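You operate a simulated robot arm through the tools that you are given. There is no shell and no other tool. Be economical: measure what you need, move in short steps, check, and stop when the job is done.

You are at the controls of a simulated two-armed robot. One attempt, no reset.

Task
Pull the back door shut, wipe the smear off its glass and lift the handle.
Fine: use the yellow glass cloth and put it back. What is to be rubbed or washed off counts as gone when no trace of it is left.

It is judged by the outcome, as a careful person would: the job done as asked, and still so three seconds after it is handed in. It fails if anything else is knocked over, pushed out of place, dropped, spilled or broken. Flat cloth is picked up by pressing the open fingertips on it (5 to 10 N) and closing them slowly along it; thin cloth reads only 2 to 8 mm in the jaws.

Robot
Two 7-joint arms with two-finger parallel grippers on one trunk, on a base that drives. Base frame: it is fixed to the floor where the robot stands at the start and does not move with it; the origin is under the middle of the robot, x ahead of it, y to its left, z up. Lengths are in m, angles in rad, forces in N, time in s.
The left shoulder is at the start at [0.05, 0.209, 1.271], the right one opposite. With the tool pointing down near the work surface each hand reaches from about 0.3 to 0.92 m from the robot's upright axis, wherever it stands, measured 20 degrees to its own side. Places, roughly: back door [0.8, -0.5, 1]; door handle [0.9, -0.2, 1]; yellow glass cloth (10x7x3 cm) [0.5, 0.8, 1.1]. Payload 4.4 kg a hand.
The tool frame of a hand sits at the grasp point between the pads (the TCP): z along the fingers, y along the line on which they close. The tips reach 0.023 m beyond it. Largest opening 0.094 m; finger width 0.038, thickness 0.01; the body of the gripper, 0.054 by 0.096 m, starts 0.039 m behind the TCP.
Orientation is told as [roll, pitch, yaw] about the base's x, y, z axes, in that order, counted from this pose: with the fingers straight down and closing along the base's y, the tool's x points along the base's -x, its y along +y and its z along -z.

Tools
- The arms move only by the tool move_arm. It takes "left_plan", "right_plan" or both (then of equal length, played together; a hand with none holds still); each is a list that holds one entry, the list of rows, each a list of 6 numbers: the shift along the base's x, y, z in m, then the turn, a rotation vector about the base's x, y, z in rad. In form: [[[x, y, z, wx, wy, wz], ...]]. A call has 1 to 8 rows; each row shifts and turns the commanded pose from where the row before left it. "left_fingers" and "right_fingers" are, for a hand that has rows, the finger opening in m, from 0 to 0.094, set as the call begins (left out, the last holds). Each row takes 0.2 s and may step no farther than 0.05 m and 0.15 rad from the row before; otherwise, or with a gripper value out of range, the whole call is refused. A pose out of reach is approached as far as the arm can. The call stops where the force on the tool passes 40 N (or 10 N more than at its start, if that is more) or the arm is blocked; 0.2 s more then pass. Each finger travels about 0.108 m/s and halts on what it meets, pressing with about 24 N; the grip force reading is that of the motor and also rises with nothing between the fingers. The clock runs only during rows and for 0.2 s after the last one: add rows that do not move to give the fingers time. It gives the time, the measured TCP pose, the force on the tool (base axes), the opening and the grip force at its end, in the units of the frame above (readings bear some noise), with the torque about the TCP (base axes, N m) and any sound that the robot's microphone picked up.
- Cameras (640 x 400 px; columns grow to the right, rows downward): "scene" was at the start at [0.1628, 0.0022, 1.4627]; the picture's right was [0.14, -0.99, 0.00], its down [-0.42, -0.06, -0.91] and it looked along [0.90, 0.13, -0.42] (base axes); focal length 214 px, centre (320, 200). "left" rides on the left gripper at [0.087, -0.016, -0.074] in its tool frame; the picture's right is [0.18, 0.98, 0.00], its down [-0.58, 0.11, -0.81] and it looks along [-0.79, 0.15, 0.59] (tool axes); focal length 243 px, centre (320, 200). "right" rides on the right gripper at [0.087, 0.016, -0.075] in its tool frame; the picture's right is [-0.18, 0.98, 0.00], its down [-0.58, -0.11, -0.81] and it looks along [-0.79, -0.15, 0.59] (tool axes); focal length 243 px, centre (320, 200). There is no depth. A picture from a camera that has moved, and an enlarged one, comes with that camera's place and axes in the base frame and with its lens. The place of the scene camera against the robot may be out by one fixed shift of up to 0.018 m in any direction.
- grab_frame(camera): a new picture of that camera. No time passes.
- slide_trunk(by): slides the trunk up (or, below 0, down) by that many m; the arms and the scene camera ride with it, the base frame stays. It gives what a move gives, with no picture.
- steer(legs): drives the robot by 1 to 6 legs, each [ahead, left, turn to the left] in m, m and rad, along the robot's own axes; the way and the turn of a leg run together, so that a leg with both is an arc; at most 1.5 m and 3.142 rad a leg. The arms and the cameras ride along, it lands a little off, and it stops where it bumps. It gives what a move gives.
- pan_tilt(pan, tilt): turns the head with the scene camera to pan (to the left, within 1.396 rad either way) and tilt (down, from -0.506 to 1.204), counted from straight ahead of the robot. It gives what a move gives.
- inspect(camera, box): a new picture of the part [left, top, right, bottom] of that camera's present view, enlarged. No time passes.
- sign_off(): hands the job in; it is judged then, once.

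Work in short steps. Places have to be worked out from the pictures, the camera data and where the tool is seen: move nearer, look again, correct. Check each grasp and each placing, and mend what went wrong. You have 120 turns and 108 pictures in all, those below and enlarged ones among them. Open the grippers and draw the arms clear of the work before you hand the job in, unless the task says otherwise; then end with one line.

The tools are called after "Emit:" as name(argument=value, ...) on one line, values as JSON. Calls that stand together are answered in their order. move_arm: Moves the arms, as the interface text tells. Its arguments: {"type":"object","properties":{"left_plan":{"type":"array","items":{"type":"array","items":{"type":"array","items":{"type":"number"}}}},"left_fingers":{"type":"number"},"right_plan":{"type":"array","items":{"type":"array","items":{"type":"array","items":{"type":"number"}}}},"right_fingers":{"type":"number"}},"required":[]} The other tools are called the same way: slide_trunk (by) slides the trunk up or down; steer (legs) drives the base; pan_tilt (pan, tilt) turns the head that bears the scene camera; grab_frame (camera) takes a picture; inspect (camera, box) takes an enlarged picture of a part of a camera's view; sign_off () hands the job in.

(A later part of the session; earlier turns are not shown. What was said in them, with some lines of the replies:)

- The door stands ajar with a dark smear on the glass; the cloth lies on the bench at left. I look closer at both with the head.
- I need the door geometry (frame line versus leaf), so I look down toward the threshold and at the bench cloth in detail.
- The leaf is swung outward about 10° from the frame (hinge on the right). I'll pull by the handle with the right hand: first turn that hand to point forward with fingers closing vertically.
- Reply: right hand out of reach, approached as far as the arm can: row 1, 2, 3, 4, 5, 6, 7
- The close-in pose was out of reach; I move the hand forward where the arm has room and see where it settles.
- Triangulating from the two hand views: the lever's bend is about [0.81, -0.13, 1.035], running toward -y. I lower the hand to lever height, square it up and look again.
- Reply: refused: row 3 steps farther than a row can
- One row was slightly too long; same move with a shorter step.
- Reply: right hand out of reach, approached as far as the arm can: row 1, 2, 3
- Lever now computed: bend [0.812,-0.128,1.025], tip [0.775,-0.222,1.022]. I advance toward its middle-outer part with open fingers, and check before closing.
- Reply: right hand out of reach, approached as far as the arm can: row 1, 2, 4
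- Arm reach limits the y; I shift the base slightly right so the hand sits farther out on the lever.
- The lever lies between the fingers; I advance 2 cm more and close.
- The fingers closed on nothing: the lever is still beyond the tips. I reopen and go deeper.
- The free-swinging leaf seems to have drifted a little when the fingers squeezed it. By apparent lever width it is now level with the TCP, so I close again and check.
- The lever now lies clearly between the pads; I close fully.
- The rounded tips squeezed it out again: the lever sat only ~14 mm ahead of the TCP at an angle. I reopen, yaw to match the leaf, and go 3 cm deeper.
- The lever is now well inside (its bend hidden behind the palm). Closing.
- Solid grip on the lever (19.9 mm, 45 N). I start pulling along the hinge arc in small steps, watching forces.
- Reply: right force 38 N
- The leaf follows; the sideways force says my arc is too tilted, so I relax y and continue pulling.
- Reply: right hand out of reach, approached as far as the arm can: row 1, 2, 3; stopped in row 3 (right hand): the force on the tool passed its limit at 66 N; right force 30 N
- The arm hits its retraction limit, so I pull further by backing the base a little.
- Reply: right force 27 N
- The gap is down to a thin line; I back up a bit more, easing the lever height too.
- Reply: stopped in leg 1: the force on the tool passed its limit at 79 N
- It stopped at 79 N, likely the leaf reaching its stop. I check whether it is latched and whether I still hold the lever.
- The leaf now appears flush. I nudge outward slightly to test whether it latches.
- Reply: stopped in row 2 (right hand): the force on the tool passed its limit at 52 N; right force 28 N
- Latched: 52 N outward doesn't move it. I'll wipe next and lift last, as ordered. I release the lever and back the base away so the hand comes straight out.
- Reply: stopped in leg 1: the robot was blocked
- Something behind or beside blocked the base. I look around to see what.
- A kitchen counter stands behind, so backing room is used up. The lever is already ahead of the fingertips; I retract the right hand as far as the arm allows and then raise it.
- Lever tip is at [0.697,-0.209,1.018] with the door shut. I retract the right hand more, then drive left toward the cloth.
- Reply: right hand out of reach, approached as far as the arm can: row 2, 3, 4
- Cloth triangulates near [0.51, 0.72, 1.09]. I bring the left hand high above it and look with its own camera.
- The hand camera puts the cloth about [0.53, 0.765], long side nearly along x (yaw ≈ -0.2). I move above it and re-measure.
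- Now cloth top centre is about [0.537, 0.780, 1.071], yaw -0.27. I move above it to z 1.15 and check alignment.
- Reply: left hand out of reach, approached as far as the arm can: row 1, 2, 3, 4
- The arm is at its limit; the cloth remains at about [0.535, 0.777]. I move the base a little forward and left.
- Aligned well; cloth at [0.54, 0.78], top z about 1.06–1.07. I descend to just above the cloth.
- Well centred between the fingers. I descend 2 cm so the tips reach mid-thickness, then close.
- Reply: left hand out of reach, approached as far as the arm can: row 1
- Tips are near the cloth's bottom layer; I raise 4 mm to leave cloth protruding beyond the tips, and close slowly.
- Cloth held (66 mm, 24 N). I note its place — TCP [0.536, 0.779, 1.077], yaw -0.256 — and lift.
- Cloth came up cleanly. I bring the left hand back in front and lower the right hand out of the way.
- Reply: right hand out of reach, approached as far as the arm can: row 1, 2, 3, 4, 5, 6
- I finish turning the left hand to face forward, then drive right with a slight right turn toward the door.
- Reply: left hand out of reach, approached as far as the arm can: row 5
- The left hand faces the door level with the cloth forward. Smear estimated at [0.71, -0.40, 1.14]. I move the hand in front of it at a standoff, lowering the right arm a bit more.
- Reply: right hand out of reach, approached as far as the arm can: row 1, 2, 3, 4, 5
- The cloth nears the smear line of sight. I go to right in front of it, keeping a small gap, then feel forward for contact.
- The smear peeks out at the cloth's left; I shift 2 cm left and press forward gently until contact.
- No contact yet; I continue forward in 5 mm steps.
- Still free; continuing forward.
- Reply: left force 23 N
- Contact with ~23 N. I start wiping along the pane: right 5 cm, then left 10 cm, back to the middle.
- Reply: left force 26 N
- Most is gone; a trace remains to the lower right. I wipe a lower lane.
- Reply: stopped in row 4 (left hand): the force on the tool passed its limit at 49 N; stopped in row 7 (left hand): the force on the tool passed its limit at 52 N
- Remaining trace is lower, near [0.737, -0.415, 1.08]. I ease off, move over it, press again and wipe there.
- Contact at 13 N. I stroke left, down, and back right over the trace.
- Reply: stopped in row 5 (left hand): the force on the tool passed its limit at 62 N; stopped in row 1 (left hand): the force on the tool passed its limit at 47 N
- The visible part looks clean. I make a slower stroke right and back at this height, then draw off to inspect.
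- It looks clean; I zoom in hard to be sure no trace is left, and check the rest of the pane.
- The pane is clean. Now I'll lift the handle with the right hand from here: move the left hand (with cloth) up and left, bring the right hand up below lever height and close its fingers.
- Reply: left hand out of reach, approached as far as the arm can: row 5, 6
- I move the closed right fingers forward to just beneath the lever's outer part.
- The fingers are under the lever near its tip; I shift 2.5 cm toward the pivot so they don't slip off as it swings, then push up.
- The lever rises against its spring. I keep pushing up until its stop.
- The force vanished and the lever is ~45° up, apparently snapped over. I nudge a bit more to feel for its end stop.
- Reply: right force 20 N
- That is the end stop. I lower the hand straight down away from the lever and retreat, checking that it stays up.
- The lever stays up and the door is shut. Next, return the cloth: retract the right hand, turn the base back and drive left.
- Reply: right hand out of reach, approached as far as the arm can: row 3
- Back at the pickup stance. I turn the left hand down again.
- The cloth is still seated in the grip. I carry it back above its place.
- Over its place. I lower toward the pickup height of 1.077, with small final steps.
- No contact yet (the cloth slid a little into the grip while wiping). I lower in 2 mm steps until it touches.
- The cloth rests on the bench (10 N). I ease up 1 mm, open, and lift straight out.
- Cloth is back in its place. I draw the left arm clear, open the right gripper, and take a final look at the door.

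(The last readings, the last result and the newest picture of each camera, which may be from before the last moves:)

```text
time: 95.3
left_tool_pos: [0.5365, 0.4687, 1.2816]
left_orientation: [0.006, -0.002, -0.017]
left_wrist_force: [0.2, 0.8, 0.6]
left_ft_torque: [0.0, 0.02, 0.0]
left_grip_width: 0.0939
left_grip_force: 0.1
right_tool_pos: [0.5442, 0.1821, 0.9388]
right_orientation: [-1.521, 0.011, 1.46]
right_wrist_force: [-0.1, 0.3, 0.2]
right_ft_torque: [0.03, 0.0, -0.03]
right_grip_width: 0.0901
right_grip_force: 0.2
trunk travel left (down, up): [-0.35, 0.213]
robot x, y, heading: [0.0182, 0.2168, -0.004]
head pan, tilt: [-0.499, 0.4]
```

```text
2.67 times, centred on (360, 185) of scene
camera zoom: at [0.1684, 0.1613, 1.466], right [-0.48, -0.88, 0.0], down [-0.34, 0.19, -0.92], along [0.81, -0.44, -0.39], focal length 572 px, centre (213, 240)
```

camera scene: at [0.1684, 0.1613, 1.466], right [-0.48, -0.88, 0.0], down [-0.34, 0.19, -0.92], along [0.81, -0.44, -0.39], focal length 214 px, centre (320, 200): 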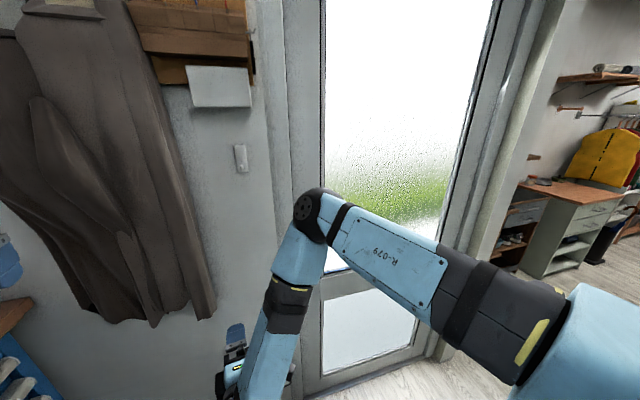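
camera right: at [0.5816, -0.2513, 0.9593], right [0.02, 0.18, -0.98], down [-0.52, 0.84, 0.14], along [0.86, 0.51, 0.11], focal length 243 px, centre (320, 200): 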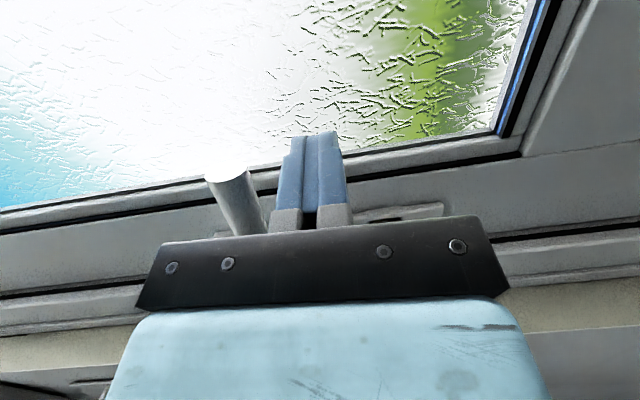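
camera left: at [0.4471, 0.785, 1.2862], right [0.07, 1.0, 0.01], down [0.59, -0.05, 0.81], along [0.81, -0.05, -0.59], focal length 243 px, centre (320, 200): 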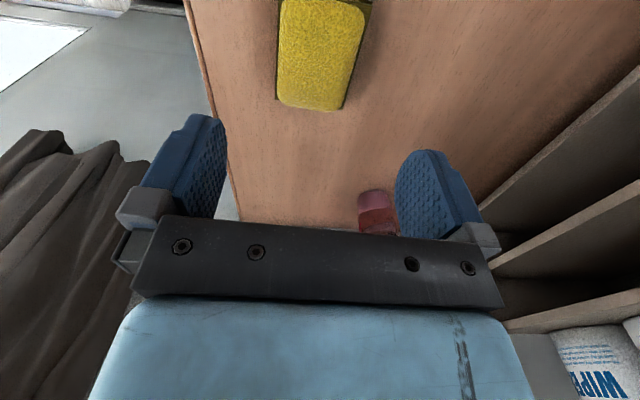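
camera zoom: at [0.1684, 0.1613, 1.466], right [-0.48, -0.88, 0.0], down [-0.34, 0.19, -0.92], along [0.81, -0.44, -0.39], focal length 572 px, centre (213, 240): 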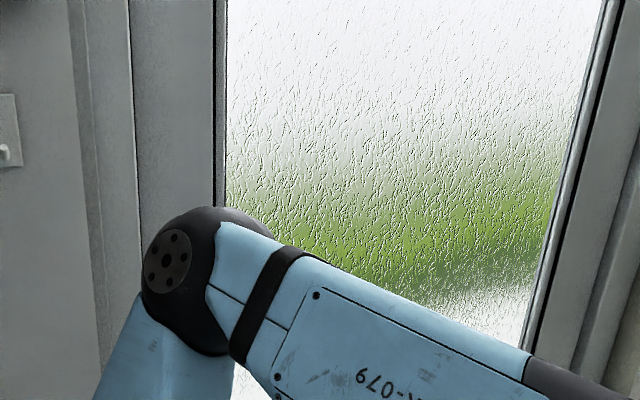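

The elbow hides the handle; I drive back to the earlier viewpoint to confirm its state and clear the bench.

Emit:
steer(legs=[[-0.04, -0.25, 0], [0, 0, -0.28]])

Emit:
pan_tilt(pan=0.0, tilt=0.5)

Emit:
grab_frame(camera="scene")

Emit:
inspect(camera="scene", box=[200, 120, 440, 270])

```text
time: 99.1
left_tool_pos: [0.546, 0.0647, 1.282]
left_orientation: [0.006, -0.002, -0.297]
left_wrist_force: [-0.2, 0.1, 0.5]
left_ft_torque: [0.01, 0.03, 0.04]
left_grip_width: 0.0941
left_grip_force: 0.0
right_tool_pos: [0.4749, -0.2139, 0.9395]
right_orientation: [-1.52, 0.01, 1.179]
right_wrist_force: [0.2, -0.3, 0.1]
right_ft_torque: [0.0, 0.02, -0.01]
right_grip_width: 0.0903
right_grip_force: 0.2
trunk travel left (down, up): [-0.35, 0.213]
robot x, y, heading: [-0.023, -0.0326, -0.279]
head pan, tilt: [-0.499, 0.4]
```

```text
time: 100.0
left_tool_pos: [0.5457, 0.0647, 1.2803]
left_orientation: [0.006, -0.001, -0.296]
left_wrist_force: [0.4, 0.2, 0.3]
left_ft_torque: [-0.02, 0.0, -0.01]
left_grip_width: 0.0938
left_grip_force: 0.1
right_tool_pos: [0.475, -0.2144, 0.937]
right_orientation: [-1.52, 0.01, 1.178]
right_wrist_force: [1.0, -0.2, -0.2]
right_ft_torque: [0.03, 0.02, -0.02]
right_grip_width: 0.0899
right_grip_force: 0.1
trunk travel left (down, up): [-0.35, 0.213]
robot x, y, heading: [-0.0212, -0.0316, -0.282]
head pan, tilt: [0.0, 0.499]
```

```text
26 pictures are left
camera scene: at [0.1321, -0.0885, 1.4569], right [-0.28, -0.96, 0.0], down [-0.46, 0.13, -0.88], along [0.84, -0.24, -0.48], focal length 214 px, centre (320, 200)
```

scene: 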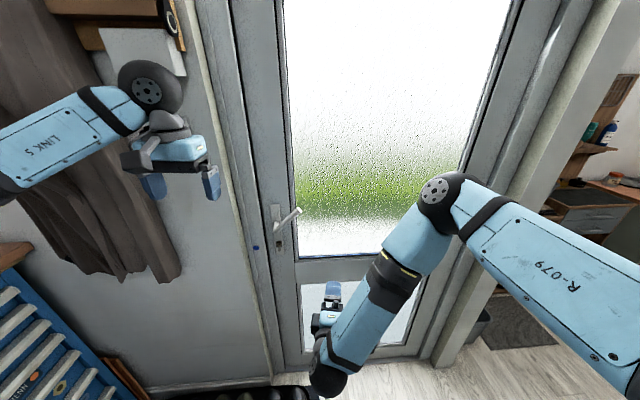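

```text
2.67 times, centred on (320, 195) of scene
camera zoom: at [0.1321, -0.0885, 1.4569], right [-0.28, -0.96, 0.0], down [-0.46, 0.13, -0.88], along [0.84, -0.24, -0.48], focal length 572 px, centre (320, 213)
```

zoom: 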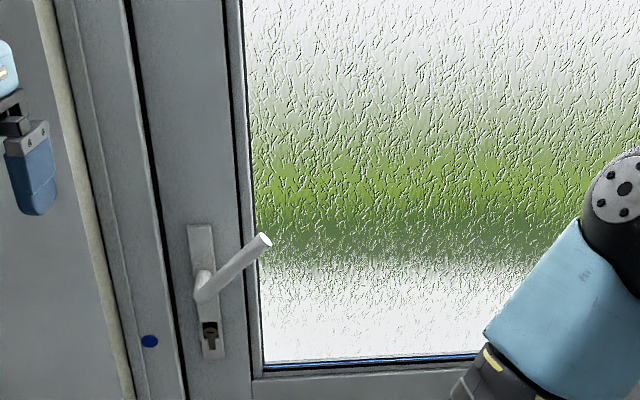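

The door is shut, the pane is clear, the handle stays lifted, the cloth is back, and both hands are open and clear. I hand in.

Emit:
sign_off()

```text
The job is handed in.
```

The back door is shut and latched, the smear is off its glass with no trace visible in close-up, the handle is lifted and stays up, and the yellow cloth is back where it lay.
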